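You operate a simulated robot arm through the tools that you are given. There is no shell and no other tool. Be economical: measure what you need, move in short steps, check, and stop when the job is done.

You run a simulated two-armed robot. Do the job below in one go: nothing can be reset, and whatever is moved stays where it is left.

JOB
Close the purple swatch leaf. Put one of the elastic cards from the second shelf from the top of the wire rack on the pattern board. Fetch the blue bobbin and set it on the shade note. Put two of the loose sliders from the long bench top on the thread card. Fetch the buckle wing and set it on the desk top. Pick up the jar that says "sorting" from the desk top with one hand, pass it to the other hand and put it on the top of the turntable. Fetch the vent tin and set it on the counter top. Take the beige heel block and put it on the counter top. Take the pick-up slip on the island top and put it away in the inside of the receipt tray. Take the felt pad and leave it on the yellow ticket holder. Take the blue carrier on the wall shelf of the counter and put it away on the small bench top. The order is free. Set down upright: jar, vent tin, beige heel block, blue carrier. The purple swatch leaf goes anticlockwise seen from above, to its stop.

Only the result counts: the job must be done as asked and must still hold three seconds after the hand-in. Knocking over, shifting, dropping, spilling or breaking anything else fails it.

ROBOT AND FRAMES
Two 7-joint arms with two-finger parallel grippers on one trunk, on a base that drives. Base frame: it is fixed to the floor where the robot stands at the start and does not move with it; the origin is under the middle of the robot, x ahead of it, y to its left, z up. Lengths are in m, angles in rad, forces in N, time in s.
The left shoulder is at the start at [0.05, 0.168, 1.16], the right one opposite. With the tool pointing down near the work surface each hand reaches from about 0.1 to 0.4 m from the robot's upright axis, wherever it stands, measured 20 degrees to its own side. Places, roughly: beige heel block (6x4x7 cm) [-4.3, -1.2, 0.9]; blue bobbin (3x3x2 cm) [-1.6, -4.4, 1.1]; blue carrier [0.25, -4, 0.5]; buckle wing (6x11x5 cm) [-2.4, -4.5, 1.1]; button jar, sorting jar [-4, -4.25, 1]; counter top [-0.8, -4.3, 1]; desk top [-3.9, -4.3, 0.9]; elastic card [0.5, -2, 0.5]; felt pad (6x4x4 cm) [-0.8, -4.5, 1.1]; inside of the receipt tray (15x20 cm) [-3.58, -4.18, 0.92]; loose slider (2x2x6 cm) [-1.6, -3.8, 0.8]; loose slider (3x2x6 cm) [-1.4, -3.6, 0.8]; pattern board [-1.75, 0.25, 0.5]; pick-up slip [-4.25, -1, 0.75]; purple swatch leaf [0.7, 0.1, 1.2]; shade note [-1.5, -4.5, 1]; small bench top [-0.8, -2.8, 0.8]; thread card [-1.5, -3.75, 0.75]; top of the turntable [-4.3, -2.3, 0.9]; vent tin [-4, -4.25, 1]; yellow ticket holder [-0.5, -4.5, 1]. Payload 1.57 kg a hand.
The TCP of each hand is the grasp point between the finger pads, 0.03 m short of the fingertips. In the tool frame z runs along the fingers and y along their closing line. Largest opening 0.08 m; finger width 0.017, thickness 0.012; the body of the gripper, 0.04 by 0.082 m, starts 0.08 m behind the TCP.
Orientation is told as [roll, pitch, yaw] about the base's x, y, z axes, in that order, counted from this pose: with the fingers straight down and closing along the base's y, the tool's x points along the base's -x, its y along +y and its z along -z.

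CONTROLS
- The arms move only by the tool servo_tool. It takes "left_plan", "right_plan" or both (then of equal length, played together; a hand with none holds still); each is a list that holds one entry, the list of rows, each a list of 7 numbers: the turn, a rotation vector about the base's x, y, z in rad, then the shift along the base's x, y, z in mm, then the opening, from 0 (shut) to 1 (fully open). In form: [[[rx, ry, rz, x, y, z, jaw], ...]]. A call has 1 to 20 rows; each row shifts and turns the commanded pose from where the row before left it. Rows are played at 5 a second. More than 0.05 m and 0.15 rad between two rows, or a gripper value outside its range, and nothing of the call is played. Where a pose cannot be reached the arm comes as near as it can. A force on the tool above 40 N (or 10 N above the force at the start of the call, whichever is more), or a blocked arm, ends the call early, and 0.2 s more pass. The fingers move at their own pace (about 0.045 m/s each) and stop on an object; they squeeze with about 37 N. The grip force told is the motor's: it shows also when the fingers shut on nothing. Time passes only in rows, and 0.2 s behind the last, so rows that do not move let the fingers close. It gives the time, the measured TCP pose, the force on the tool (base axes), the opening and the grip force at its end, in the units of the frame above (readings bear some noise), with the torque about the TCP (base axes, N m) and any sound that the robot's microphone picked up.
- Cameras (640 x 400 px; columns grow to the right, rows downward): "scene" is now at [0.1319, 0.0074, 1.4213]; the picture's right is [0.10, -0.99, 0.00], its down [-0.07, -0.01, -1.00] and it looks along [0.99, 0.10, -0.07] (base axes); focal length 259 px, centre (320, 200). "left" rides on the left gripper at [0.072, 0.007, -0.122] in its tool frame; the picture's right is [-0.09, 1.00, 0.00], its down [-0.84, -0.08, -0.54] and it looks along [-0.54, -0.05, 0.84] (tool axes); focal length 238 px, centre (320, 200). "right" rides on the right gripper at [0.072, -0.007, -0.122] in its tool frame; the picture's right is [0.09, 1.00, 0.00], its down [-0.84, 0.08, -0.54] and it looks along [-0.54, 0.05, 0.84] (tool axes); focal length 238 px, centre (320, 200). There is no depth. A picture from a camera that has moved, and an enlarged one, comes with that camera's place and axes in the base frame and with its lens.
- grab_frame(camera): a new picture of that camera. No time passes.
- raise_lower(by): slides the trunk up (or, below 0, down) by that many m; the arms and the scene camera ride with it, the base frame stays. It gives what a move gives, with no picture.
- steer(legs): drives the robot by 1 to 6 legs, each [ahead, left, turn to the left] in m, m and rad, along the robot's own axes; the way and the turn of a leg run together, so that a leg with both is an arc; at most 1.5 m and 3.142 rad a leg. The arms and the cameras ride along, it lands a little off, and it stops where it bumps. It gives what a move gives.
- aim_head(pan, tilt): turns the head with the scene camera to pan (to the left, within 1.396 rad either way) and tilt (down, from -0.506 to 1.204), counted from straight ahead of the robot. It gives what a move gives.
- enlarge(camera, box): a new picture of the part [left, top, right, bottom] of that camera's present view, enlarged. No time passes.
- hand_in(): hands the job in; it is judged then, once.

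Work in short steps. Places have to be worked out from the pictures, the camera data and where the tool is seen: move nearer, look again, correct. Check each grasp and each placing, and mend what went wrong. You have 567 turns and 370 pictures in all, those below and enlarged ones among them. Open the grippers and draw the arms clear of the work before you hand the job in, unless the task says otherwise; then end with one line.

The tools are called after ">>>" as a command line: name --argument value ..., lists and objects as JSON in quotes. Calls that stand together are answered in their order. servo_tool: Moves the arms, as the interface text tells. Its arguments: {"type":"object","properties":{"left_plan":{"type":"array","items":{"type":"array","items":{"type":"array","items":{"type":"number"}}}},"right_plan":{"type":"array","items":{"type":"array","items":{"type":"array","items":{"type":"number"}}}}},"required":[]} The other tools are called the same way: raise_lower (by) slides the trunk up or down; steer (legs) drives the base; aim_head (pan, tilt) turns the head that bears the scene camera; grab_frame (camera) takes a picture; enlarge (camera, box) takes an enlarged picture of a part of a camera's view; hand_in () hands the job in.

At the start:

```text
t: 0.0
left_position: [0.3113, 0.1544, 1.3602]
left_ee_rot: [0.0, -0.002, -0.001]
left_ft_force: [1.0, -0.2, 0.4]
left_ft_torque: [-0.02, -0.03, -0.05]
left_width: 0.08
left_finger_force: 0.1
right_position: [0.329, -0.111, 1.3693]
right_ee_rot: [0.001, -0.003, -0.002]
right_ft_force: [0.1, 0.1, -0.6]
right_ft_torque: [0.0, 0.0, -0.03]
right_width: 0.0802
right_finger_force: 0.0
trunk travel left (down, up): [-0.328, 0.114]
robot x, y, heading: [0.0005, -0.0015, -0.002]
head pan, tilt: [0.105, 0.07]
```

scene: 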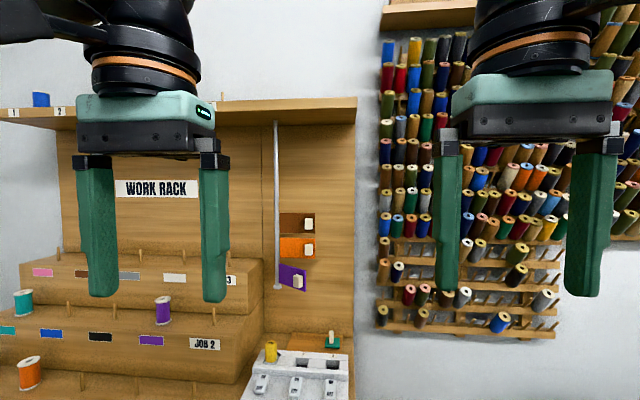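
right: 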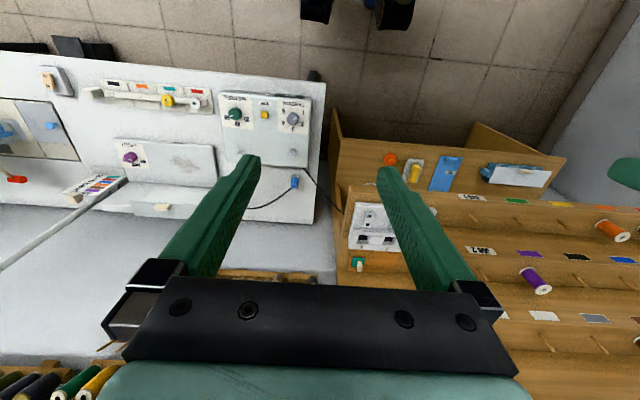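
left: 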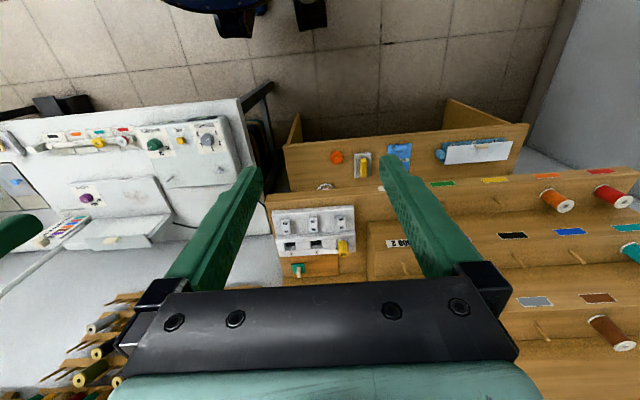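

I start by looking closer at the purple swatch leaf in the rack ahead.

>>> enlarge --camera "scene" --box '[240, 180, 360, 310]'

```text
3.08 times, centred on (300, 245) of scene
camera zoom: at [0.1319, 0.0074, 1.4213], right [0.1, -0.99, 0.0], down [-0.07, -0.01, -1.0], along [0.99, 0.1, -0.07], focal length 798 px, centre (382, 62)
```

zoom: 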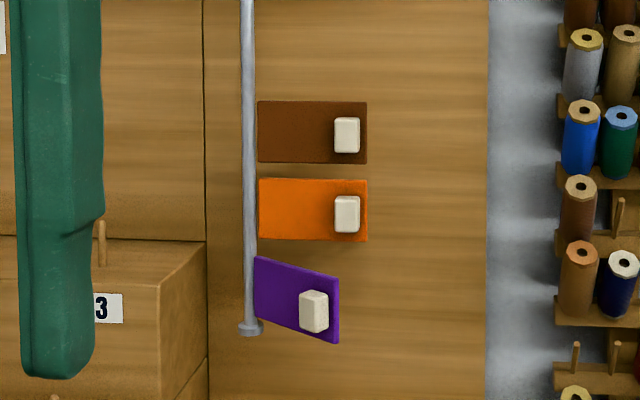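

The purple leaf hangs from the pole at about (0.72, 0.17) and its free end stands out towards me near (0.65, 0.10, 1.21). I turn the left tool to point ahead with its fingers shut, and stop short of the leaf.

>>> servo_tool --left_plan '[[[0, -0.1427, 0, 16, -5, -13, 0], [0, -0.1427, 0, 16, -5, -13, 0], [0, -0.1427, 0, 16, -5, -13, 0], [0, -0.1427, 0, 16, -5, -13, 0], [0, -0.1427, 0, 16, -5, -13, 0], [0, -0.1427, 0, 16, -5, -13, 0], [0, -0.1427, 0, 16, -5, -13, 0], [0, -0.1427, 0, 16, -5, -13, 0], [0, -0.1427, 0, 16, -5, -13, 0], [0, -0.1427, 0, 16, -5, -13, 0], [0, -0.1427, 0, 16, -5, -13, 0]]]'

>>> grab_frame --camera "scene"

>>> grab_frame --camera "left"

```text
t: 2.4
left_position: [0.488, 0.0983, 1.2178]
left_ee_rot: [-1.772, -1.572, 1.77]
left_ft_force: [0.8, 0.2, 0.0]
left_ft_torque: [-0.02, 0.01, 0.0]
left_width: 0.0
left_finger_force: 21.6
right_position: [0.3305, -0.1108, 1.3706]
right_ee_rot: [0.002, -0.002, -0.002]
right_ft_force: [-0.7, 0.0, 0.5]
right_ft_torque: [-0.01, 0.01, 0.01]
right_width: 0.0801
right_finger_force: 0.1
trunk travel left (down, up): [-0.328, 0.114]
robot x, y, heading: [0.0026, 0.0011, -0.008]
head pan, tilt: [0.105, 0.07]
```

```text
365 pictures are left
camera scene: at [0.1324, 0.0074, 1.4213], right [0.1, -0.99, 0.0], down [-0.07, -0.01, -1.0], along [0.99, 0.1, -0.07], focal length 259 px, centre (320, 200)
```

scene: 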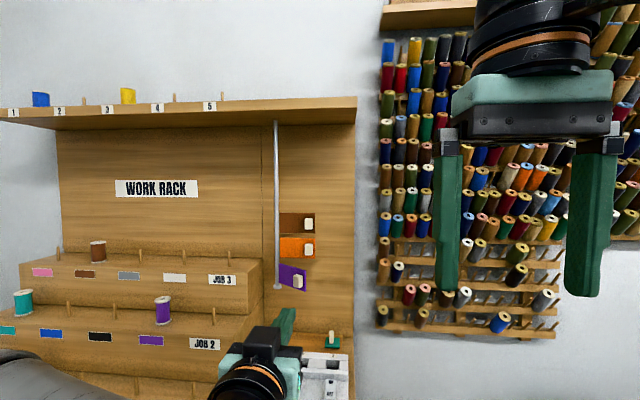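

```text
364 pictures are left
camera left: at [0.367, 0.1046, 1.1454], right [0.0, 1.0, 0.09], down [-0.54, -0.08, 0.84], along [0.84, -0.05, 0.54], focal length 238 px, centre (320, 200)
```

left: 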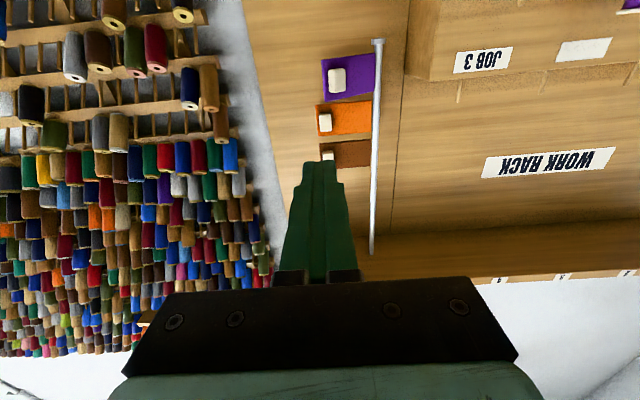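

Two views put the knob at about (0.724, 0.121, 1.185). I line up in height and y and advance to just before it.

>>> servo_tool --left_plan '[[[0, 0, 0, 20, 5, -16, 0], [0, 0, 0, 30, 8, -16, 0], [0, 0, 0, 40, 0, 0, 0], [0, 0, 0, 40, 0, 0, 0], [0, 0, 0, 30, 0, 0, 0], [0, 0, 0, 0, 0, 0, 0]]]'

>>> grab_frame --camera "left"

>>> grab_frame --camera "scene"

```text
t: 3.8
left_position: [0.6489, 0.1135, 1.1859]
left_ee_rot: [-0.734, -1.572, 0.734]
left_ft_force: [-0.5, -0.7, 1.3]
left_ft_torque: [0.01, 0.02, -0.04]
left_width: 0.0
left_finger_force: 21.4
right_position: [0.3304, -0.1105, 1.3697]
right_ee_rot: [0.002, -0.002, -0.003]
right_ft_force: [-0.4, 0.0, -0.8]
right_ft_torque: [-0.02, 0.01, 0.0]
right_width: 0.0799
right_finger_force: 0.1
trunk travel left (down, up): [-0.328, 0.114]
robot x, y, heading: [-0.0006, 0.0002, 0.001]
head pan, tilt: [0.105, 0.07]
```

```text
363 pictures are left
camera left: at [0.5278, 0.1196, 1.1144], right [0.0, 1.0, 0.09], down [-0.54, -0.08, 0.84], along [0.84, -0.05, 0.54], focal length 238 px, centre (320, 200)
```

left: 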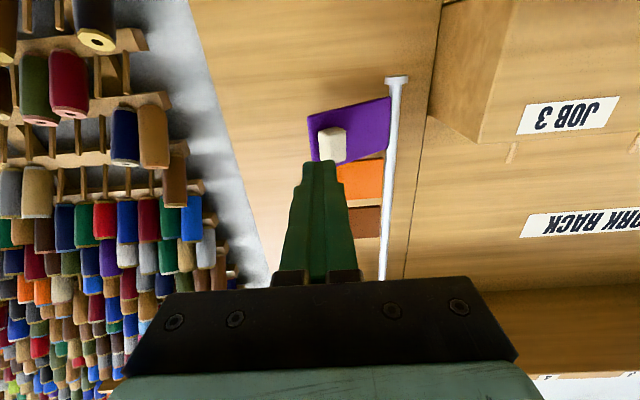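

```text
362 pictures are left
camera scene: at [0.1317, 0.0075, 1.4213], right [0.1, -0.99, 0.0], down [-0.07, -0.01, -1.0], along [0.99, 0.1, -0.07], focal length 259 px, centre (320, 200)
```

scene: 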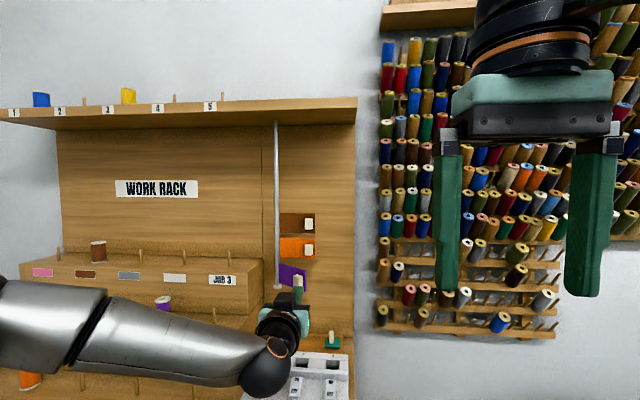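

The tip is about 4 cm short of the knob and aligned with it. I push ahead in small steps, drifting slightly to −y, until it stops.

>>> servo_tool --left_plan '[[[0, 0, 0, 15, 0, 0, 0], [0, 0, 0, 15, 0, 0, 0], [0, 0, 0, 10, -1, 0, 0], [0, 0, 0, 10, -2, 0, 0], [0, 0, 0, 10, -2, 0, 0], [0, 0, 0, 8, -2, 0, 0], [0, 0, 0, 8, -2, 0, 0]]]'

>>> grab_frame --camera "left"

```text
t: 5.4
left_position: [0.7234, 0.1023, 1.186]
left_ee_rot: [-0.327, -1.571, 0.327]
left_ft_force: [0.9, -0.9, 0.1]
left_ft_torque: [0.03, -0.02, 0.01]
left_width: 0.0
left_finger_force: 21.5
right_position: [0.3295, -0.111, 1.3699]
right_ee_rot: [0.002, -0.004, -0.001]
right_ft_force: [0.0, -1.9, -0.4]
right_ft_torque: [0.02, 0.0, -0.02]
right_width: 0.08
right_finger_force: 0.1
trunk travel left (down, up): [-0.328, 0.114]
robot x, y, heading: [-0.0007, -0.0004, -0.0]
head pan, tilt: [0.105, 0.07]
```

```text
361 pictures are left
camera left: at [0.6029, 0.1089, 1.1145], right [0.0, 1.0, 0.09], down [-0.54, -0.08, 0.84], along [0.84, -0.05, 0.54], focal length 238 px, centre (320, 200)
```

left: 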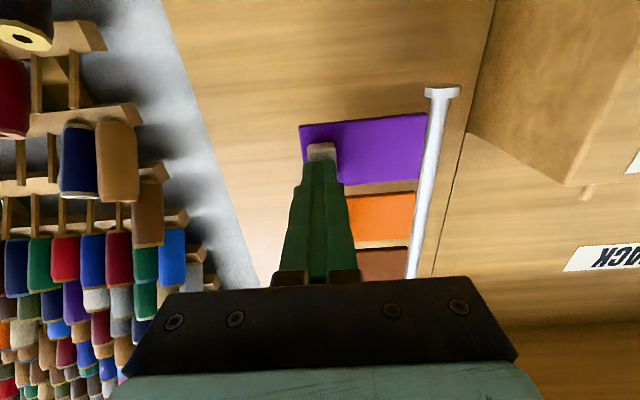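

It is turning with little resistance. I keep pushing until the stop is felt.

>>> servo_tool --left_plan '[[[0, 0, 0, 7, -1, 0, 0], [0, 0, 0, 7, -1, 0, 0], [0, 0, 0, 5, 0, 0, 0], [0, 0, 0, 5, 0, 0, 0], [0, 0, 0, 5, 0, 0, 0], [0, 0, 0, 5, 0, 0, 0], [0, 0, 0, 5, 0, 0, 0], [0, 0, 0, 5, 0, 0, 0]]]'

>>> grab_frame --camera "left"

```text
t: 6.0
left_position: [0.7307, 0.1, 1.1864]
left_ee_rot: [-0.821, -1.568, 0.821]
left_ft_force: [-34.5, 6.4, 0.3]
left_ft_torque: [-0.02, -0.05, 0.32]
left_width: 0.0004
left_finger_force: 21.3
right_position: [0.3232, -0.1084, 1.3718]
right_ee_rot: [0.002, -0.007, 0.0]
right_ft_force: [-0.1, -0.6, -0.1]
right_ft_torque: [0.04, 0.0, -0.01]
right_width: 0.0799
right_finger_force: 0.1
trunk travel left (down, up): [-0.328, 0.114]
robot x, y, heading: [-0.0042, -0.0007, 0.002]
head pan, tilt: [0.105, 0.07]
stopped in row 3 (left hand): the force on the tool passed its limit (the readings are from after the stop); the commanded pose is now the measured one
```

```text
360 pictures are left
camera left: at [0.6093, 0.1071, 1.1149], right [0.0, 1.0, 0.09], down [-0.54, -0.08, 0.84], along [0.84, -0.05, 0.54], focal length 238 px, centre (320, 200)
```

left: 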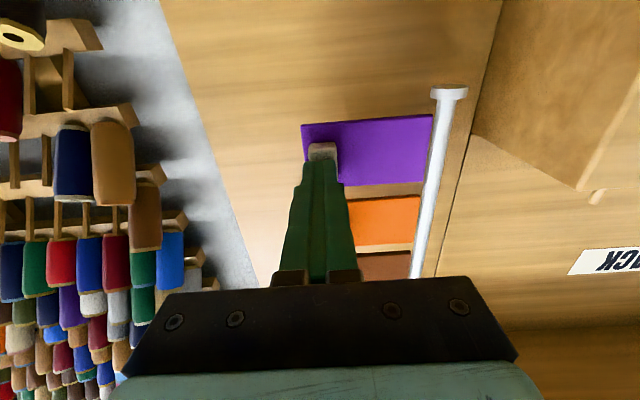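

The force reached 35 N, so the leaf is at its stop. I back straight off and check it against the other leaves.

>>> servo_tool --left_plan '[[[0, 0, 0, -20, 0, 0, 0], [0, 0, 0, -40, 0, 0, 0], [0, 0, 0, -45, 0, 0, 0], [0, 0, 0, -45, 0, 0, 0], [0, 0, 0, -45, 0, 0, 0], [0, 0, 0, -45, 0, 0, 0]]]'

>>> enlarge --camera "scene" --box '[240, 180, 360, 310]'

>>> enlarge --camera "left" --box '[240, 20, 480, 170]'

```text
t: 7.5
left_position: [0.4973, 0.0983, 1.1856]
left_ee_rot: [0.128, -1.566, -0.129]
left_ft_force: [-1.0, -0.1, 0.2]
left_ft_torque: [0.03, -0.03, -0.02]
left_width: 0.0
left_finger_force: 21.6
right_position: [0.3291, -0.1107, 1.3699]
right_ee_rot: [0.002, -0.004, 0.0]
right_ft_force: [0.1, -0.2, -0.9]
right_ft_torque: [0.0, -0.01, -0.01]
right_width: 0.08
right_finger_force: 0.1
trunk travel left (down, up): [-0.328, 0.114]
robot x, y, heading: [-0.0004, 0.0005, 0.001]
head pan, tilt: [0.105, 0.07]
```

```text
3.08 times, centred on (300, 245) of scene
camera zoom: at [0.1308, 0.0077, 1.4214], right [0.11, -0.99, 0.0], down [-0.07, -0.01, -1.0], along [0.99, 0.1, -0.07], focal length 798 px, centre (382, 62)
```

zoom: 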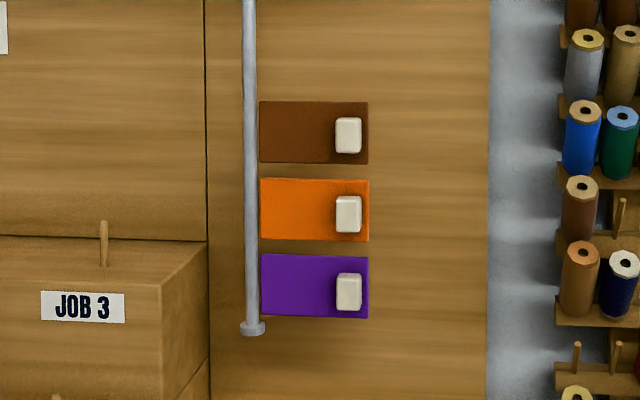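

```text
2.67 times, centred on (360, 95) of left
camera zoom: at [0.3759, 0.1047, 1.113], right [0.0, 1.0, 0.09], down [-0.54, -0.08, 0.84], along [0.84, -0.05, 0.54], focal length 636 px, centre (213, 480)
```

zoom: 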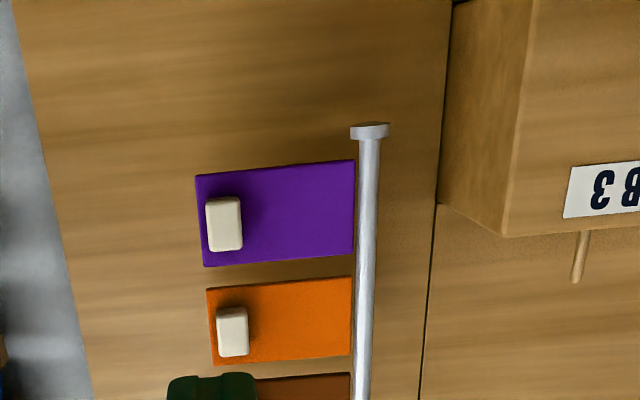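

The purple leaf is flush with its neighbours. I bring the left arm back to the fingers-down pose and look around to the right.

>>> servo_tool --left_plan '[[[0, 0.1427, 0, -16, 5, 16, 0], [0, 0.1427, 0, -16, 5, 16, 0], [0, 0.1427, 0, -16, 5, 16, 0], [0, 0.1427, 0, -16, 5, 16, 0.2], [0, 0.1427, 0, -16, 5, 16, 0.4], [0, 0.1427, 0, -16, 5, 16, 1], [0, 0.1427, 0, -16, 5, 16, 1], [0, 0.1427, 0, -16, 5, 16, 1], [0, 0.1427, 0, -16, 5, 16, 1], [0, 0.1427, 0, -16, 5, 16, 1], [0, 0.1427, 0, -16, 5, 16, 1]]]'

>>> aim_head --pan -1.39 --tilt 0.5

>>> grab_frame --camera "scene"

```text
t: 9.8
left_position: [0.3171, 0.1528, 1.36]
left_ee_rot: [-0.002, 0.001, 0.0]
left_ft_force: [-0.1, -0.1, 1.4]
left_ft_torque: [0.02, -0.01, -0.03]
left_width: 0.08
left_finger_force: 0.1
right_position: [0.328, -0.1118, 1.3717]
right_ee_rot: [0.004, -0.005, -0.002]
right_ft_force: [-0.1, -1.4, 0.3]
right_ft_torque: [0.03, -0.02, 0.0]
right_width: 0.0798
right_finger_force: 0.0
trunk travel left (down, up): [-0.328, 0.114]
robot x, y, heading: [0.0033, 0.0031, 0.0]
head pan, tilt: [0.105, 0.07]
```

```text
t: 11.4
left_position: [0.3194, 0.1552, 1.3594]
left_ee_rot: [0.0, 0.006, -0.001]
left_ft_force: [-0.2, -0.5, 0.1]
left_ft_torque: [-0.05, 0.02, -0.01]
left_width: 0.0801
left_finger_force: 0.0
right_position: [0.329, -0.1104, 1.371]
right_ee_rot: [0.002, -0.003, 0.0]
right_ft_force: [0.7, -0.6, 0.5]
right_ft_torque: [0.0, 0.04, 0.03]
right_width: 0.0803
right_finger_force: 0.0
trunk travel left (down, up): [-0.328, 0.114]
robot x, y, heading: [0.002, 0.0016, 0.003]
head pan, tilt: [-1.389, 0.499]
```

```text
357 pictures are left
camera scene: at [0.0568, -0.0914, 1.3816], right [-0.98, -0.18, 0.0], down [-0.09, 0.47, -0.88], along [0.16, -0.86, -0.48], focal length 259 px, centre (320, 200)
```

scene: 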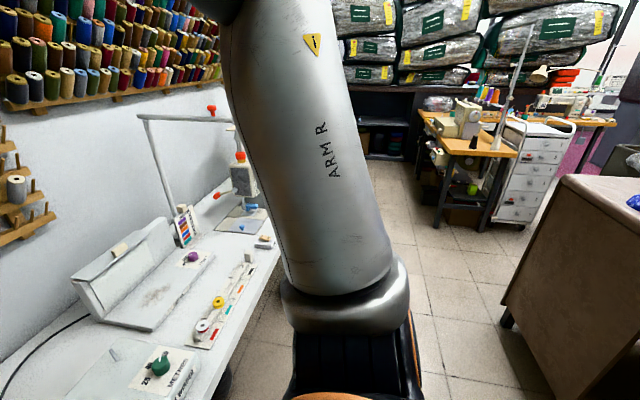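

The right arm blocks part of this view. I look to the left side too before driving.

>>> aim_head --pan 1.39 --tilt 0.5

>>> grab_frame --camera "scene"

>>> aim_head --pan 0 --tilt 1.1

>>> grab_frame --camera "scene"

```text
t: 13.9
left_position: [0.3193, 0.1537, 1.3592]
left_ee_rot: [-0.001, 0.003, -0.002]
left_ft_force: [0.2, 0.1, -0.3]
left_ft_torque: [-0.02, 0.02, 0.02]
left_width: 0.0799
left_finger_force: 0.0
right_position: [0.3282, -0.1097, 1.3703]
right_ee_rot: [0.001, -0.002, 0.0]
right_ft_force: [-0.6, 0.4, 0.8]
right_ft_torque: [0.01, 0.03, -0.04]
right_width: 0.0803
right_finger_force: 0.1
trunk travel left (down, up): [-0.328, 0.114]
robot x, y, heading: [-0.0005, -0.0055, 0.006]
head pan, tilt: [1.389, 0.499]
```

```text
356 pictures are left
camera scene: at [0.0566, 0.0876, 1.3816], right [0.98, -0.18, 0.0], down [-0.09, -0.47, -0.88], along [0.16, 0.86, -0.48], focal length 259 px, centre (320, 200)
```

scene: 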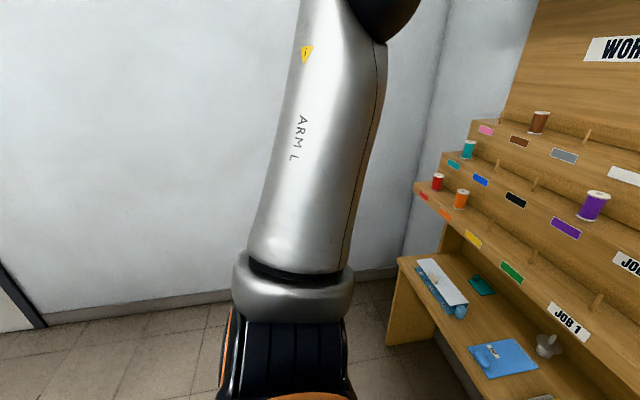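

```text
t: 15.4
left_position: [0.319, 0.155, 1.3585]
left_ee_rot: [-0.003, 0.006, -0.001]
left_ft_force: [0.2, 0.2, -0.1]
left_ft_torque: [0.01, 0.0, 0.0]
left_width: 0.0802
left_finger_force: 0.1
right_position: [0.3287, -0.1105, 1.3702]
right_ee_rot: [0.002, -0.001, 0.001]
right_ft_force: [0.5, -0.4, 0.3]
right_ft_torque: [0.02, -0.01, -0.01]
right_width: 0.0802
right_finger_force: 0.0
trunk travel left (down, up): [-0.328, 0.114]
robot x, y, heading: [-0.0021, 0.0007, -0.001]
head pan, tilt: [0.0, 1.1]
```

```text
355 pictures are left
camera scene: at [0.1034, -0.0018, 1.3339], right [0.0, -1.0, 0.0], down [-0.89, 0.0, -0.45], along [0.45, 0.0, -0.89], focal length 259 px, centre (320, 200)
```

scene: 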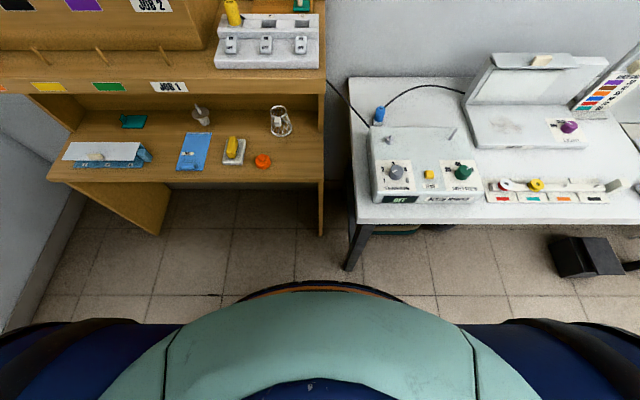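

The floor ahead is clear. I turn right on the spot to face −y and look.

>>> steer --legs '[[0, 0, -1.571]]'

>>> aim_head --pan 0 --tilt 0.45

>>> grab_frame --camera "scene"

```text
t: 19.7
left_position: [0.1462, -0.3236, 1.3582]
left_ee_rot: [-0.002, 0.005, -1.594]
left_ft_force: [-0.2, -0.2, -0.7]
left_ft_torque: [0.0, 0.0, 0.02]
left_width: 0.0802
left_finger_force: 0.1
right_position: [-0.1176, -0.3271, 1.3697]
right_ee_rot: [0.001, -0.002, -1.593]
right_ft_force: [0.2, 0.4, -0.3]
right_ft_torque: [0.0, 0.01, -0.02]
right_width: 0.08
right_finger_force: 0.1
trunk travel left (down, up): [-0.328, 0.114]
robot x, y, heading: [-0.0012, -0.0027, -1.595]
head pan, tilt: [0.0, 1.1]
```

```text
t: 20.7
left_position: [0.1462, -0.3228, 1.359]
left_ee_rot: [-0.002, 0.006, -1.595]
left_ft_force: [0.1, -0.2, 0.2]
left_ft_torque: [-0.01, 0.01, 0.03]
left_width: 0.0802
left_finger_force: 0.1
right_position: [-0.1182, -0.3265, 1.3696]
right_ee_rot: [0.003, -0.002, -1.592]
right_ft_force: [-1.1, 0.3, 0.7]
right_ft_torque: [0.0, -0.05, 0.0]
right_width: 0.0801
right_finger_force: 0.0
trunk travel left (down, up): [-0.328, 0.114]
robot x, y, heading: [0.0024, -0.0001, -1.592]
head pan, tilt: [0.0, 0.45]
```

```text
354 pictures are left
camera scene: at [-0.0025, -0.1339, 1.386], right [-1.0, 0.02, 0.0], down [0.01, 0.44, -0.9], along [-0.02, -0.9, -0.44], focal length 259 px, centre (320, 200)
```

scene: 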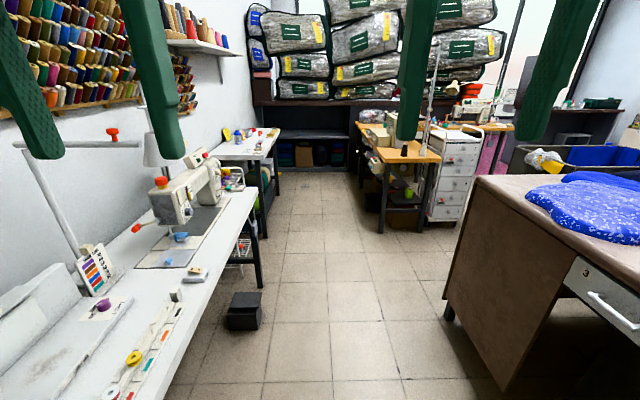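

I look more closely at the wire rack near the end of the white table.

>>> enlarge --camera "scene" --box '[180, 120, 340, 300]'

>>> enlarge --camera "scene" --box '[320, 60, 640, 240]'

```text
2.22 times, centred on (260, 210) of scene
camera zoom: at [-0.0025, -0.1339, 1.386], right [-1.0, 0.02, 0.0], down [0.01, 0.44, -0.9], along [-0.02, -0.9, -0.44], focal length 576 px, centre (453, 178)
```

zoom: 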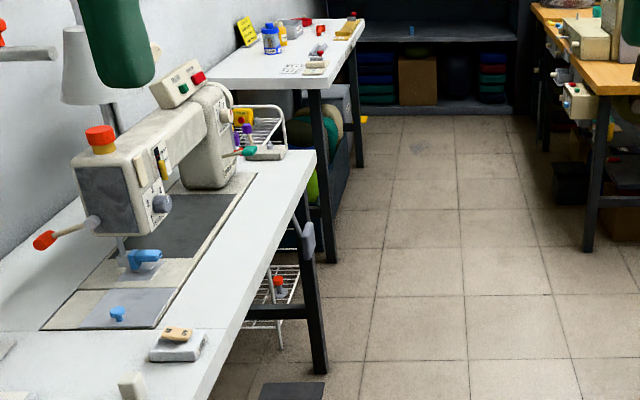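

```text
2.00 times, centred on (480, 150) of scene
camera zoom: at [-0.0025, -0.1339, 1.386], right [-1.0, 0.02, 0.0], down [0.01, 0.44, -0.9], along [-0.02, -0.9, -0.44], focal length 519 px, centre (0, 300)
```

zoom: 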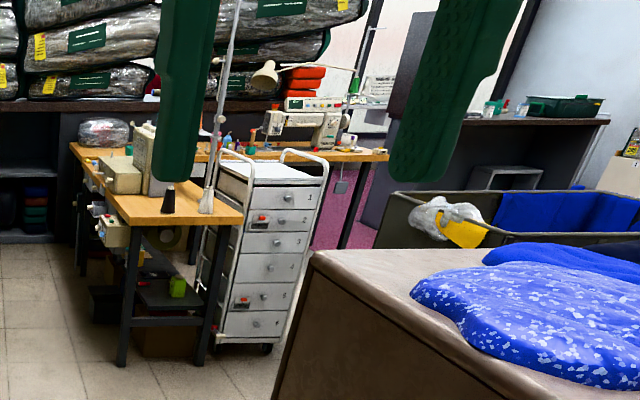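

The wire rack stands between the two white tables at about (0.5, −1.9). I drive there along x≈−0.05 and turn to face +x.

>>> steer --legs '[[1.4, 0, 0], [0.45, 0, 0], [0, 0, 1.59]]'

>>> aim_head --pan 0 --tilt 0.8

>>> grab_frame --camera "scene"

```text
t: 33.9
left_position: [0.2807, -1.6856, 1.3585]
left_ee_rot: [-0.001, 0.005, 0.009]
left_ft_force: [-0.2, 0.4, 0.4]
left_ft_torque: [-0.02, 0.01, 0.02]
left_width: 0.0801
left_finger_force: 0.1
right_position: [0.2931, -1.9497, 1.3702]
right_ee_rot: [0.001, 0.0, 0.009]
right_ft_force: [-0.4, -0.3, -1.1]
right_ft_torque: [-0.03, -0.01, -0.01]
right_width: 0.0798
right_finger_force: 0.1
trunk travel left (down, up): [-0.328, 0.114]
robot x, y, heading: [-0.038, -1.8404, 0.007]
head pan, tilt: [0.0, 0.45]
```

```text
t: 34.7
left_position: [0.2797, -1.6839, 1.3587]
left_ee_rot: [-0.002, 0.006, 0.01]
left_ft_force: [-0.3, -0.1, 0.4]
left_ft_torque: [0.0, 0.06, -0.01]
left_width: 0.0799
left_finger_force: 0.2
right_position: [0.2925, -1.9503, 1.3687]
right_ee_rot: [0.001, -0.003, 0.008]
right_ft_force: [0.4, -0.1, 0.7]
right_ft_torque: [-0.01, 0.01, 0.0]
right_width: 0.08
right_finger_force: 0.1
trunk travel left (down, up): [-0.328, 0.114]
robot x, y, heading: [-0.0364, -1.8413, 0.009]
head pan, tilt: [0.0, 0.799]
```

```text
351 pictures are left
camera scene: at [0.0841, -1.8433, 1.3557], right [0.01, -1.0, 0.0], down [-0.72, -0.01, -0.7], along [0.7, 0.01, -0.72], focal length 259 px, centre (320, 200)
```

scene: 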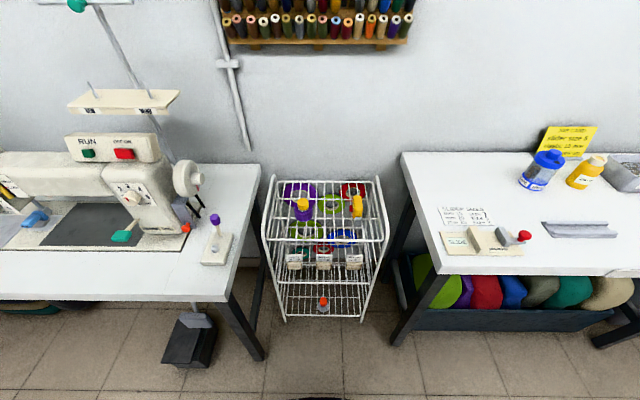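

>>> enlarge --camera "scene" --box '[250, 165, 400, 330]'

```text
2.42 times, centred on (325, 248) of scene
camera zoom: at [0.0841, -1.8433, 1.3557], right [0.01, -1.0, 0.0], down [-0.72, -0.01, -0.7], along [0.7, 0.01, -0.72], focal length 629 px, centre (308, 85)
```

zoom: 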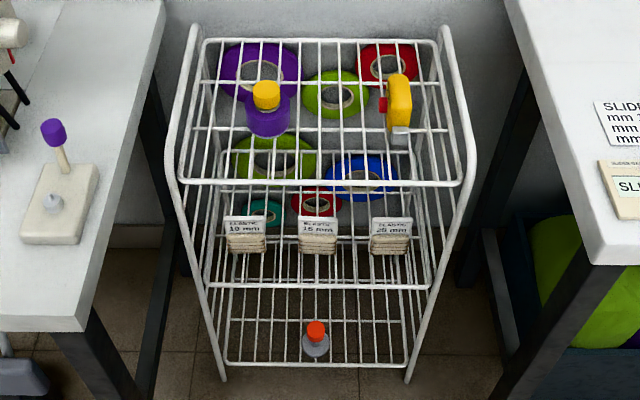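

The second shelf at z≈0.5 holds three elastic cards at x≈0.56, reached from the front under the top shelf. I lower the trunk.

>>> raise_lower --by -0.3

>>> servo_tool --left_plan '[[[0, -0.14, 0, 0, -5, -40, 1], [0, -0.14, 0, 0, -5, -40, 1], [0, -0.14, 0, 0, -5, -40, 1], [0, -0.14, 0, 0, -5, -40, 1], [0, -0.14, 0, 0, -5, -40, 1], [0, -0.14, 0, 0, -5, -40, 1], [0, -0.14, 0, 0, -5, -40, 1], [0, -0.14, 0, 0, -5, -40, 1], [0, -0.14, 0, 0, -5, -40, 1], [0, 0, 0, 0, -5, -40, 1]]]'

>>> grab_frame --camera "left"

>>> grab_frame --camera "scene"

```text
t: 37.7
left_position: [0.2806, -1.6841, 1.0583]
left_ee_rot: [-0.001, 0.007, 0.011]
left_ft_force: [0.2, 0.4, 0.3]
left_ft_torque: [0.02, -0.01, 0.0]
left_width: 0.08
left_finger_force: 0.1
right_position: [0.2931, -1.949, 1.0697]
right_ee_rot: [0.001, -0.001, 0.008]
right_ft_force: [-0.2, 0.0, -0.3]
right_ft_torque: [0.01, 0.02, 0.0]
right_width: 0.0799
right_finger_force: 0.1
trunk travel left (down, up): [-0.028, 0.414]
robot x, y, heading: [-0.0385, -1.8453, 0.01]
head pan, tilt: [0.0, 0.799]
```

```text
t: 39.9
left_position: [0.3328, -1.7918, 0.6859]
left_ee_rot: [-0.037, -1.253, 0.038]
left_ft_force: [0.5, -0.6, -0.7]
left_ft_torque: [0.0, -0.04, -0.02]
left_width: 0.0802
left_finger_force: 0.1
left hand out of reach, approached as far as the arm can: row 6, 7, 8
right_position: [0.2925, -1.9494, 1.0692]
right_ee_rot: [0.001, -0.002, 0.01]
right_ft_force: [-0.2, -0.5, 0.6]
right_ft_torque: [-0.01, -0.02, -0.03]
right_width: 0.0803
right_finger_force: 0.0
trunk travel left (down, up): [-0.028, 0.414]
robot x, y, heading: [-0.0364, -1.8438, 0.009]
head pan, tilt: [0.0, 0.799]
```

```text
349 pictures are left
camera left: at [0.1956, -1.7873, 0.6554], right [0.03, 1.0, 0.08], down [-0.26, -0.07, 0.96], along [0.97, -0.05, 0.25], focal length 238 px, centre (320, 200)
```

left: 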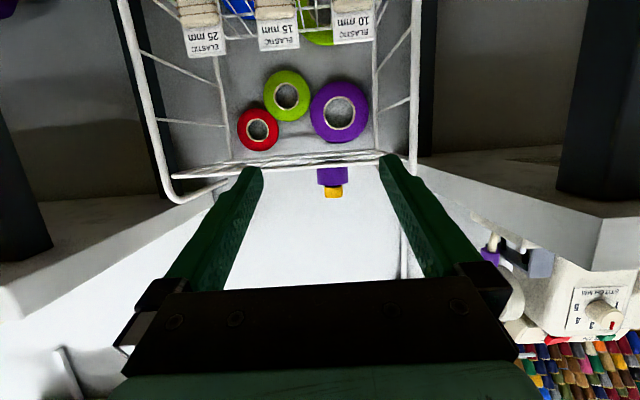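

```text
348 pictures are left
camera scene: at [0.084, -1.8433, 1.0556], right [0.01, -1.0, 0.0], down [-0.72, -0.01, -0.7], along [0.7, 0.01, -0.72], focal length 259 px, centre (320, 200)
```

scene: 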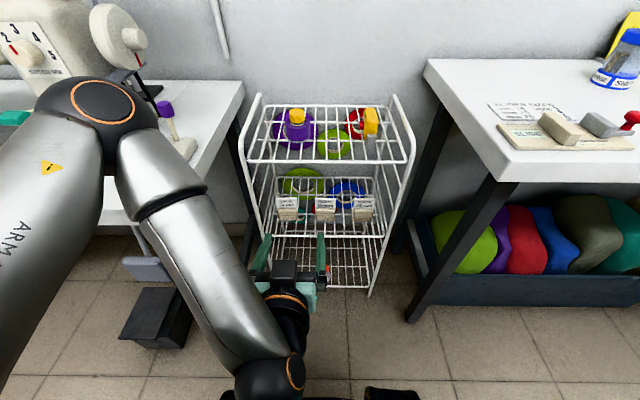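

>>> enlarge --camera "scene" --box '[260, 180, 400, 250]'

>>> enlarge --camera "left" --box '[160, 0, 420, 160]'

```text
4.57 times, centred on (330, 215) of scene
camera zoom: at [0.084, -1.8433, 1.0556], right [0.01, -1.0, 0.0], down [-0.72, -0.01, -0.7], along [0.7, 0.01, -0.72], focal length 1186 px, centre (274, 131)
```

zoom: 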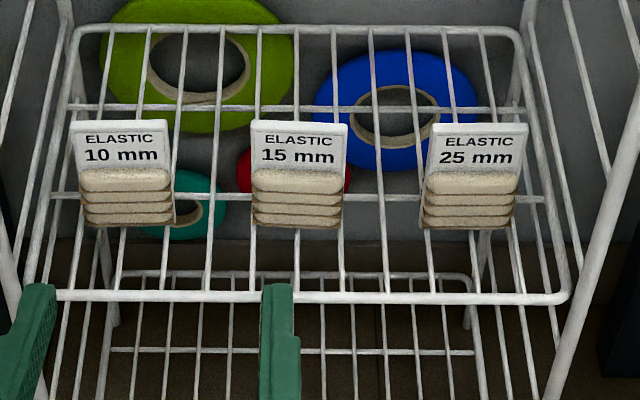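

```text
2.46 times, centred on (290, 80) of left
camera zoom: at [0.1956, -1.7873, 0.6554], right [0.03, 1.0, 0.08], down [-0.26, -0.07, 0.96], along [0.97, -0.05, 0.25], focal length 587 px, centre (394, 495)
```

zoom: 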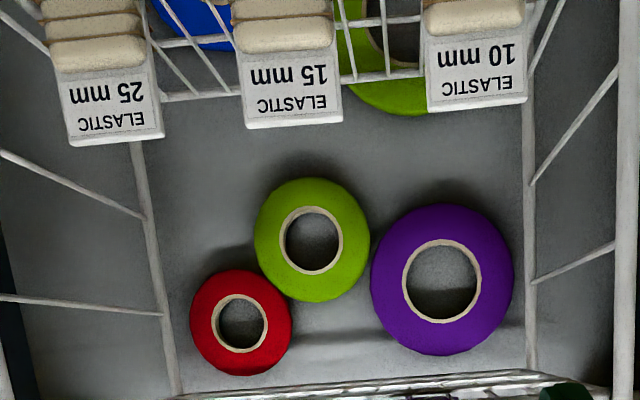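

The cards stand upright, about 6 cm wide: the 10 mm card is centred near (0.61, −1.742), z 0.417–0.521. I tilt the left tool to about 35° down, line it up in y, and then drive in a little.

>>> servo_tool --left_plan '[[[0, 0.1, 0, -10, 12, -20, 1], [0, 0.1, 0, -10, 12, -20, 1], [0, 0.1, 0, -10, 12, -20, 1], [0, 0, 0, -10, 12, -20, 1], [0, 0, 0, 0, 0, 0, 1]]]'

>>> steer --legs '[[0.12, 0, -0.009]]'

>>> grab_frame --camera "left"

>>> grab_frame --camera "scene"

```text
t: 41.1
left_position: [0.3053, -1.753, 0.6216]
left_ee_rot: [-0.098, -0.989, 0.099]
left_ft_force: [0.1, 0.9, 0.0]
left_ft_torque: [0.03, 0.02, 0.01]
left_width: 0.08
left_finger_force: 0.1
right_position: [0.2922, -1.9492, 1.0697]
right_ee_rot: [0.001, -0.002, 0.01]
right_ft_force: [-0.4, -0.1, -0.4]
right_ft_torque: [0.02, 0.02, 0.0]
right_width: 0.0799
right_finger_force: 0.0
trunk travel left (down, up): [-0.028, 0.414]
robot x, y, heading: [-0.0387, -1.8431, 0.015]
head pan, tilt: [0.0, 0.799]
```

```text
t: 42.4
left_position: [0.4256, -1.7535, 0.6227]
left_ee_rot: [-0.089, -0.994, 0.086]
left_ft_force: [0.2, 0.0, -0.1]
left_ft_torque: [0.04, -0.03, 0.03]
left_width: 0.08
left_finger_force: 0.0
right_position: [0.4106, -1.9508, 1.0702]
right_ee_rot: [0.002, -0.001, 0.003]
right_ft_force: [0.4, 0.1, -1.3]
right_ft_torque: [0.0, 0.0, 0.0]
right_width: 0.08
right_finger_force: 0.1
trunk travel left (down, up): [-0.028, 0.414]
robot x, y, heading: [0.081, -1.8419, 0.006]
head pan, tilt: [0.0, 0.799]
```

```text
345 pictures are left
camera left: at [0.2852, -1.7484, 0.6283], right [0.04, 1.0, 0.03], down [0.0, -0.03, 1.0], along [1.0, -0.04, 0.0], focal length 238 px, centre (320, 200)
```

left: 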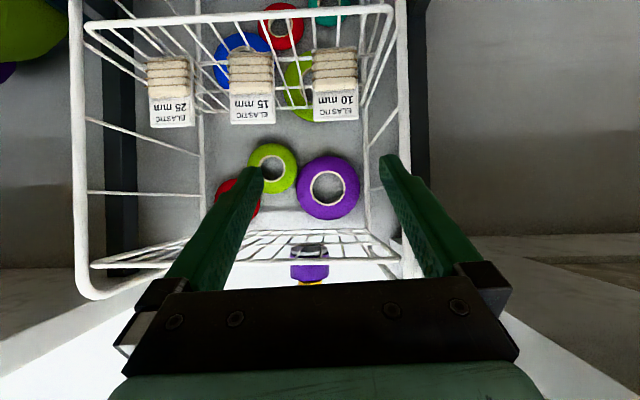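

```text
344 pictures are left
camera scene: at [0.2035, -1.8431, 1.0556], right [0.0, -1.0, 0.0], down [-0.72, 0.0, -0.7], along [0.7, 0.0, -0.72], focal length 259 px, centre (320, 200)
```

scene: 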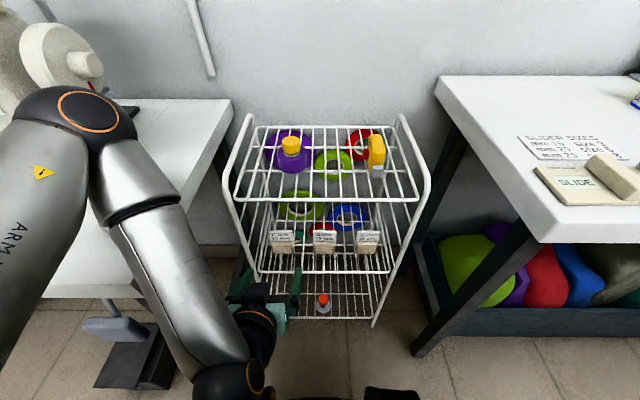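

The 10 mm card is close to the side post, so I take the middle one (15 mm), centred near (0.61, −1.851). I move sideways and down first.

>>> servo_tool --left_plan '[[[0, 0, 0, 0, -33, -30, 1], [0, 0, 0, 0, -33, -30, 1], [0, 0, 0, 0, -32, -30, 1], [0, 0, 0, 30, 0, -5, 1], [0, 0, 0, 0, 0, 0, 1]]]'

>>> grab_frame --camera "left"

>>> grab_frame --camera "scene"

```text
t: 43.0
left_position: [0.4343, -1.7737, 0.6331]
left_ee_rot: [-0.023, -1.058, -0.027]
left_ft_force: [-0.1, 1.1, -0.3]
left_ft_torque: [0.01, -0.01, 0.01]
left_width: 0.08
left_finger_force: 0.2
right_position: [0.4112, -1.9501, 1.0689]
right_ee_rot: [0.003, -0.005, 0.004]
right_ft_force: [0.3, 1.1, -0.2]
right_ft_torque: [-0.02, 0.0, 0.0]
right_width: 0.0801
right_finger_force: 0.0
trunk travel left (down, up): [-0.028, 0.414]
robot x, y, heading: [0.0818, -1.837, 0.004]
head pan, tilt: [0.0, 0.799]
stopped in row 2 (left hand): the arm was blocked; the commanded pose is now the measured one
```

```text
343 pictures are left
camera left: at [0.2931, -1.7591, 0.6313], right [0.09, 0.99, 0.07], down [-0.07, -0.06, 1.0], along [0.99, -0.1, 0.06], focal length 238 px, centre (320, 200)
```

left: 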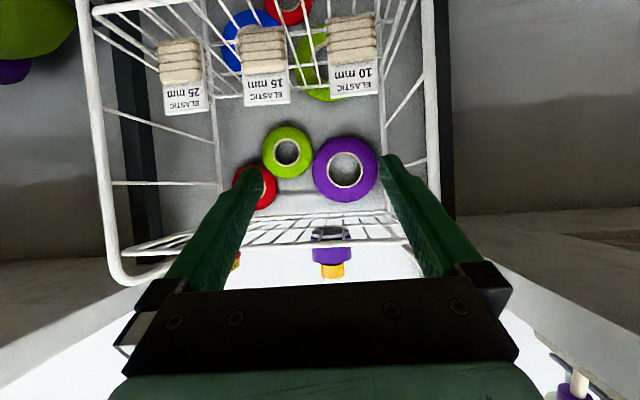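

```text
342 pictures are left
camera scene: at [0.2036, -1.843, 1.0556], right [0.0, -1.0, 0.0], down [-0.72, 0.0, -0.7], along [0.7, 0.0, -0.72], focal length 259 px, centre (320, 200)
```

scene: 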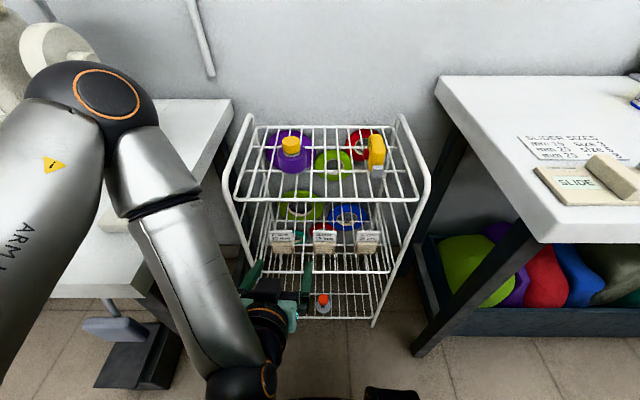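

The arm was blocked, probably the elbow or wrist near the table or my own base. I back off 0.1 m and raise the trunk 0.15 m so the arm comes down more steeply.

>>> steer --legs '[[-0.1, -0.0, 0]]'

>>> raise_lower --by 0.15

>>> servo_tool --left_plan '[[[0, 0, 0, 0, -30, 0, 1], [0, 0, 0, 20, -30, -20, 1], [0, 0, 0, 20, -20, -40, 1], [0, 0, 0, 20, 0, -40, 1], [0, 0, 0, 10, 0, -40, 1], [0, 0, 0, 0, 0, -40, 1], [0, 0, 0, 0, 0, -40, 1], [0, 0, 0, 0, 0, 0, 1]]]'

>>> grab_frame --camera "scene"

```text
t: 44.1
left_position: [0.3302, -1.7714, 0.6349]
left_ee_rot: [-0.019, -1.059, -0.029]
left_ft_force: [1.1, -0.7, -0.4]
left_ft_torque: [0.0, -0.01, 0.0]
left_width: 0.08
left_finger_force: 0.1
right_position: [0.3115, -1.9504, 1.0693]
right_ee_rot: [0.001, -0.004, 0.003]
right_ft_force: [0.0, 0.3, 0.5]
right_ft_torque: [-0.01, -0.02, 0.01]
right_width: 0.08
right_finger_force: 0.1
trunk travel left (down, up): [-0.028, 0.414]
robot x, y, heading: [-0.0192, -1.8434, 0.002]
head pan, tilt: [0.0, 0.799]
```

```text
t: 45.9
left_position: [0.3304, -1.7731, 0.7852]
left_ee_rot: [-0.023, -1.061, -0.028]
left_ft_force: [0.3, -0.7, 0.0]
left_ft_torque: [0.05, 0.01, 0.01]
left_width: 0.0802
left_finger_force: 0.1
right_position: [0.3101, -1.9514, 1.2201]
right_ee_rot: [0.002, -0.003, 0.004]
right_ft_force: [0.6, -1.1, 0.4]
right_ft_torque: [-0.06, 0.02, -0.02]
right_width: 0.0799
right_finger_force: 0.1
trunk travel left (down, up): [-0.178, 0.264]
robot x, y, heading: [-0.0192, -1.8406, 0.006]
head pan, tilt: [0.0, 0.799]
```

```text
t: 47.7
left_position: [0.4043, -1.8663, 0.5733]
left_ee_rot: [-0.013, -1.057, -0.031]
left_ft_force: [0.5, 1.0, -0.6]
left_ft_torque: [0.03, -0.02, -0.04]
left_width: 0.0797
left_finger_force: 0.0
left hand out of reach, approached as far as the arm can: row 7
right_position: [0.3108, -1.9508, 1.22]
right_ee_rot: [0.004, -0.004, 0.005]
right_ft_force: [-0.1, 0.4, -0.2]
right_ft_torque: [-0.01, -0.02, 0.01]
right_width: 0.0799
right_finger_force: 0.0
trunk travel left (down, up): [-0.178, 0.264]
robot x, y, heading: [-0.0178, -1.8412, 0.006]
head pan, tilt: [0.0, 0.799]
```

```text
341 pictures are left
camera scene: at [0.1018, -1.8435, 1.2056], right [0.01, -1.0, 0.0], down [-0.72, 0.0, -0.7], along [0.7, 0.0, -0.72], focal length 259 px, centre (320, 200)
```

scene: 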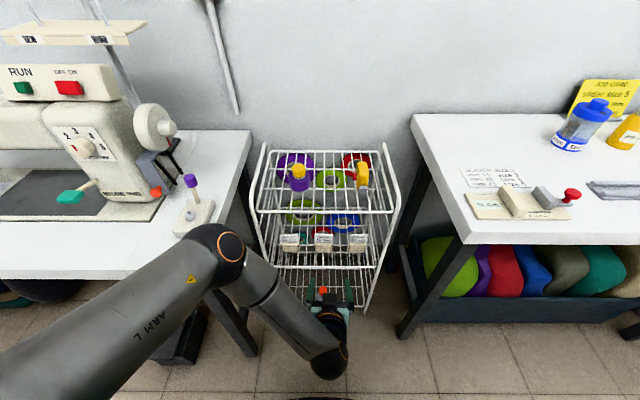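

I continue forwards, tilting slightly more downwards, to just before the middle card, and check.

>>> servo_tool --left_plan '[[[0, 0.1, 0, 30, 3, 0, 1], [0, 0.1, 0.0, 30, 4, 0, 1], [0, 0, 0, 25, 4, -10, 1], [0, 0, 0, 20, 4, -10, 1], [0, 0, 0, 0, 0, 0, 1]]]'

>>> grab_frame --camera "left"

>>> grab_frame --camera "scene"

```text
t: 48.9
left_position: [0.507, -1.8478, 0.5579]
left_ee_rot: [-0.029, -0.858, -0.022]
left_ft_force: [0.1, -0.6, -0.8]
left_ft_torque: [0.02, 0.01, -0.02]
left_width: 0.08
left_finger_force: 0.1
right_position: [0.3092, -1.9514, 1.2205]
right_ee_rot: [0.004, -0.005, 0.004]
right_ft_force: [0.0, -0.4, 0.6]
right_ft_torque: [0.01, 0.03, 0.01]
right_width: 0.08
right_finger_force: 0.0
trunk travel left (down, up): [-0.178, 0.264]
robot x, y, heading: [-0.0203, -1.8432, 0.009]
head pan, tilt: [0.0, 0.799]
```

```text
340 pictures are left
camera left: at [0.3701, -1.8356, 0.582], right [0.1, 0.99, 0.05], down [0.13, -0.06, 0.99], along [0.99, -0.1, -0.14], focal length 238 px, centre (320, 200)
```

left: 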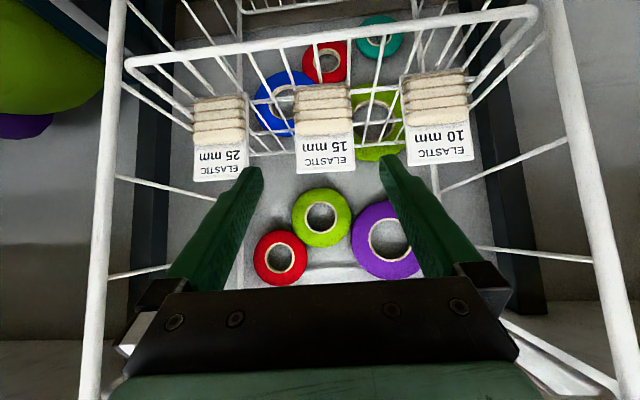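

```text
339 pictures are left
camera scene: at [0.1018, -1.8436, 1.2056], right [0.01, -1.0, 0.0], down [-0.72, 0.0, -0.7], along [0.7, 0.0, -0.72], focal length 259 px, centre (320, 200)
```

scene: 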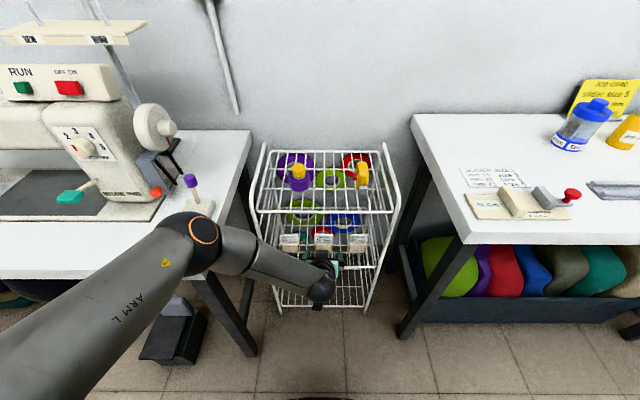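

The TCP is aligned in y with the middle card. I advance and lower onto it, straddling it.

>>> servo_tool --left_plan '[[[0, 0, 0, 25, 0, -10, 1], [0, 0, 0, 25, -1, -20, 1], [0, 0, 0, 25, -1, -20, 1], [0, 0, 0, 22, 0, -20, 1], [0, 0, 0, 0, 0, 0, 1]]]'

>>> grab_frame --camera "left"

>>> enlarge --camera "scene" --box '[240, 140, 420, 320]'

```text
t: 50.1
left_position: [0.5801, -1.8502, 0.5132]
left_ee_rot: [-0.029, -0.857, -0.021]
left_ft_force: [-0.4, -0.6, 0.0]
left_ft_torque: [-0.05, 0.02, -0.01]
left_width: 0.08
left_finger_force: 0.0
left hand out of reach, approached as far as the arm can: row 3, 4
right_position: [0.3107, -1.9506, 1.219]
right_ee_rot: [0.002, -0.004, 0.004]
right_ft_force: [0.3, -0.3, -1.0]
right_ft_torque: [-0.03, 0.0, -0.01]
right_width: 0.0801
right_finger_force: 0.0
trunk travel left (down, up): [-0.178, 0.264]
robot x, y, heading: [-0.0229, -1.8433, 0.009]
head pan, tilt: [0.0, 0.799]
```

```text
338 pictures are left
camera left: at [0.4424, -1.8375, 0.5379], right [0.1, 0.99, 0.05], down [0.13, -0.06, 0.99], along [0.99, -0.1, -0.14], focal length 238 px, centre (320, 200)
```

left: 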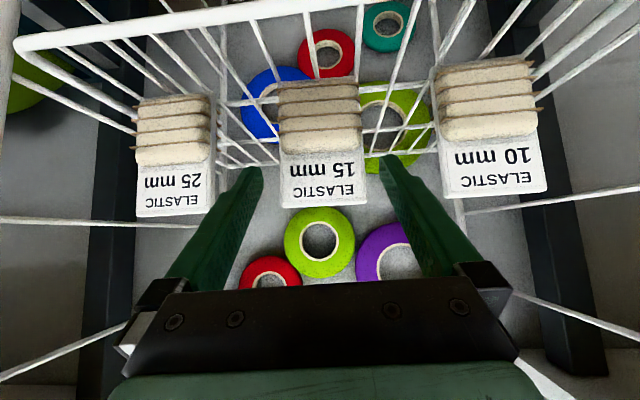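

```text
2.22 times, centred on (330, 230) of scene
camera zoom: at [0.1018, -1.8435, 1.2056], right [0.01, -1.0, 0.0], down [-0.72, 0.0, -0.7], along [0.7, 0.0, -0.72], focal length 576 px, centre (298, 133)
```

zoom: 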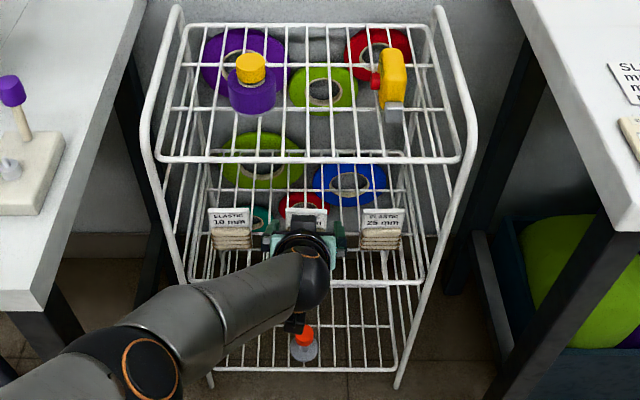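

At the reach limit. I pull the hand back 4 cm, drive 7 cm ahead, and continue.

>>> servo_tool --left_plan '[[[0, 0, 0, -20, 0, 10, 1], [0, 0, 0, -30, 0, 10, 1], [0, 0, 0, -20, 0, 0, 1]]]'

>>> steer --legs '[[0.07, 0, -0.009]]'

```text
t: 50.9
left_position: [0.5118, -1.8501, 0.533]
left_ee_rot: [-0.031, -0.86, -0.019]
left_ft_force: [0.0, -0.1, -1.1]
left_ft_torque: [0.03, 0.01, 0.01]
left_width: 0.0801
left_finger_force: 0.0
right_position: [0.3096, -1.9514, 1.2203]
right_ee_rot: [0.003, -0.002, 0.004]
right_ft_force: [-0.2, 0.2, 0.1]
right_ft_torque: [-0.01, 0.02, -0.02]
right_width: 0.0801
right_finger_force: 0.0
trunk travel left (down, up): [-0.178, 0.264]
robot x, y, heading: [-0.0186, -1.8416, 0.004]
head pan, tilt: [0.0, 0.799]
```

```text
t: 51.9
left_position: [0.5814, -1.8571, 0.5327]
left_ee_rot: [-0.03, -0.859, -0.032]
left_ft_force: [0.2, -0.9, -0.4]
left_ft_torque: [-0.03, 0.0, -0.03]
left_width: 0.0801
left_finger_force: 0.1
right_position: [0.3799, -1.9543, 1.2197]
right_ee_rot: [0.003, -0.003, -0.007]
right_ft_force: [0.5, -1.2, 0.2]
right_ft_torque: [0.0, 0.01, -0.02]
right_width: 0.0798
right_finger_force: 0.0
trunk travel left (down, up): [-0.178, 0.264]
robot x, y, heading: [0.0504, -1.8447, -0.008]
head pan, tilt: [0.0, 0.799]
```

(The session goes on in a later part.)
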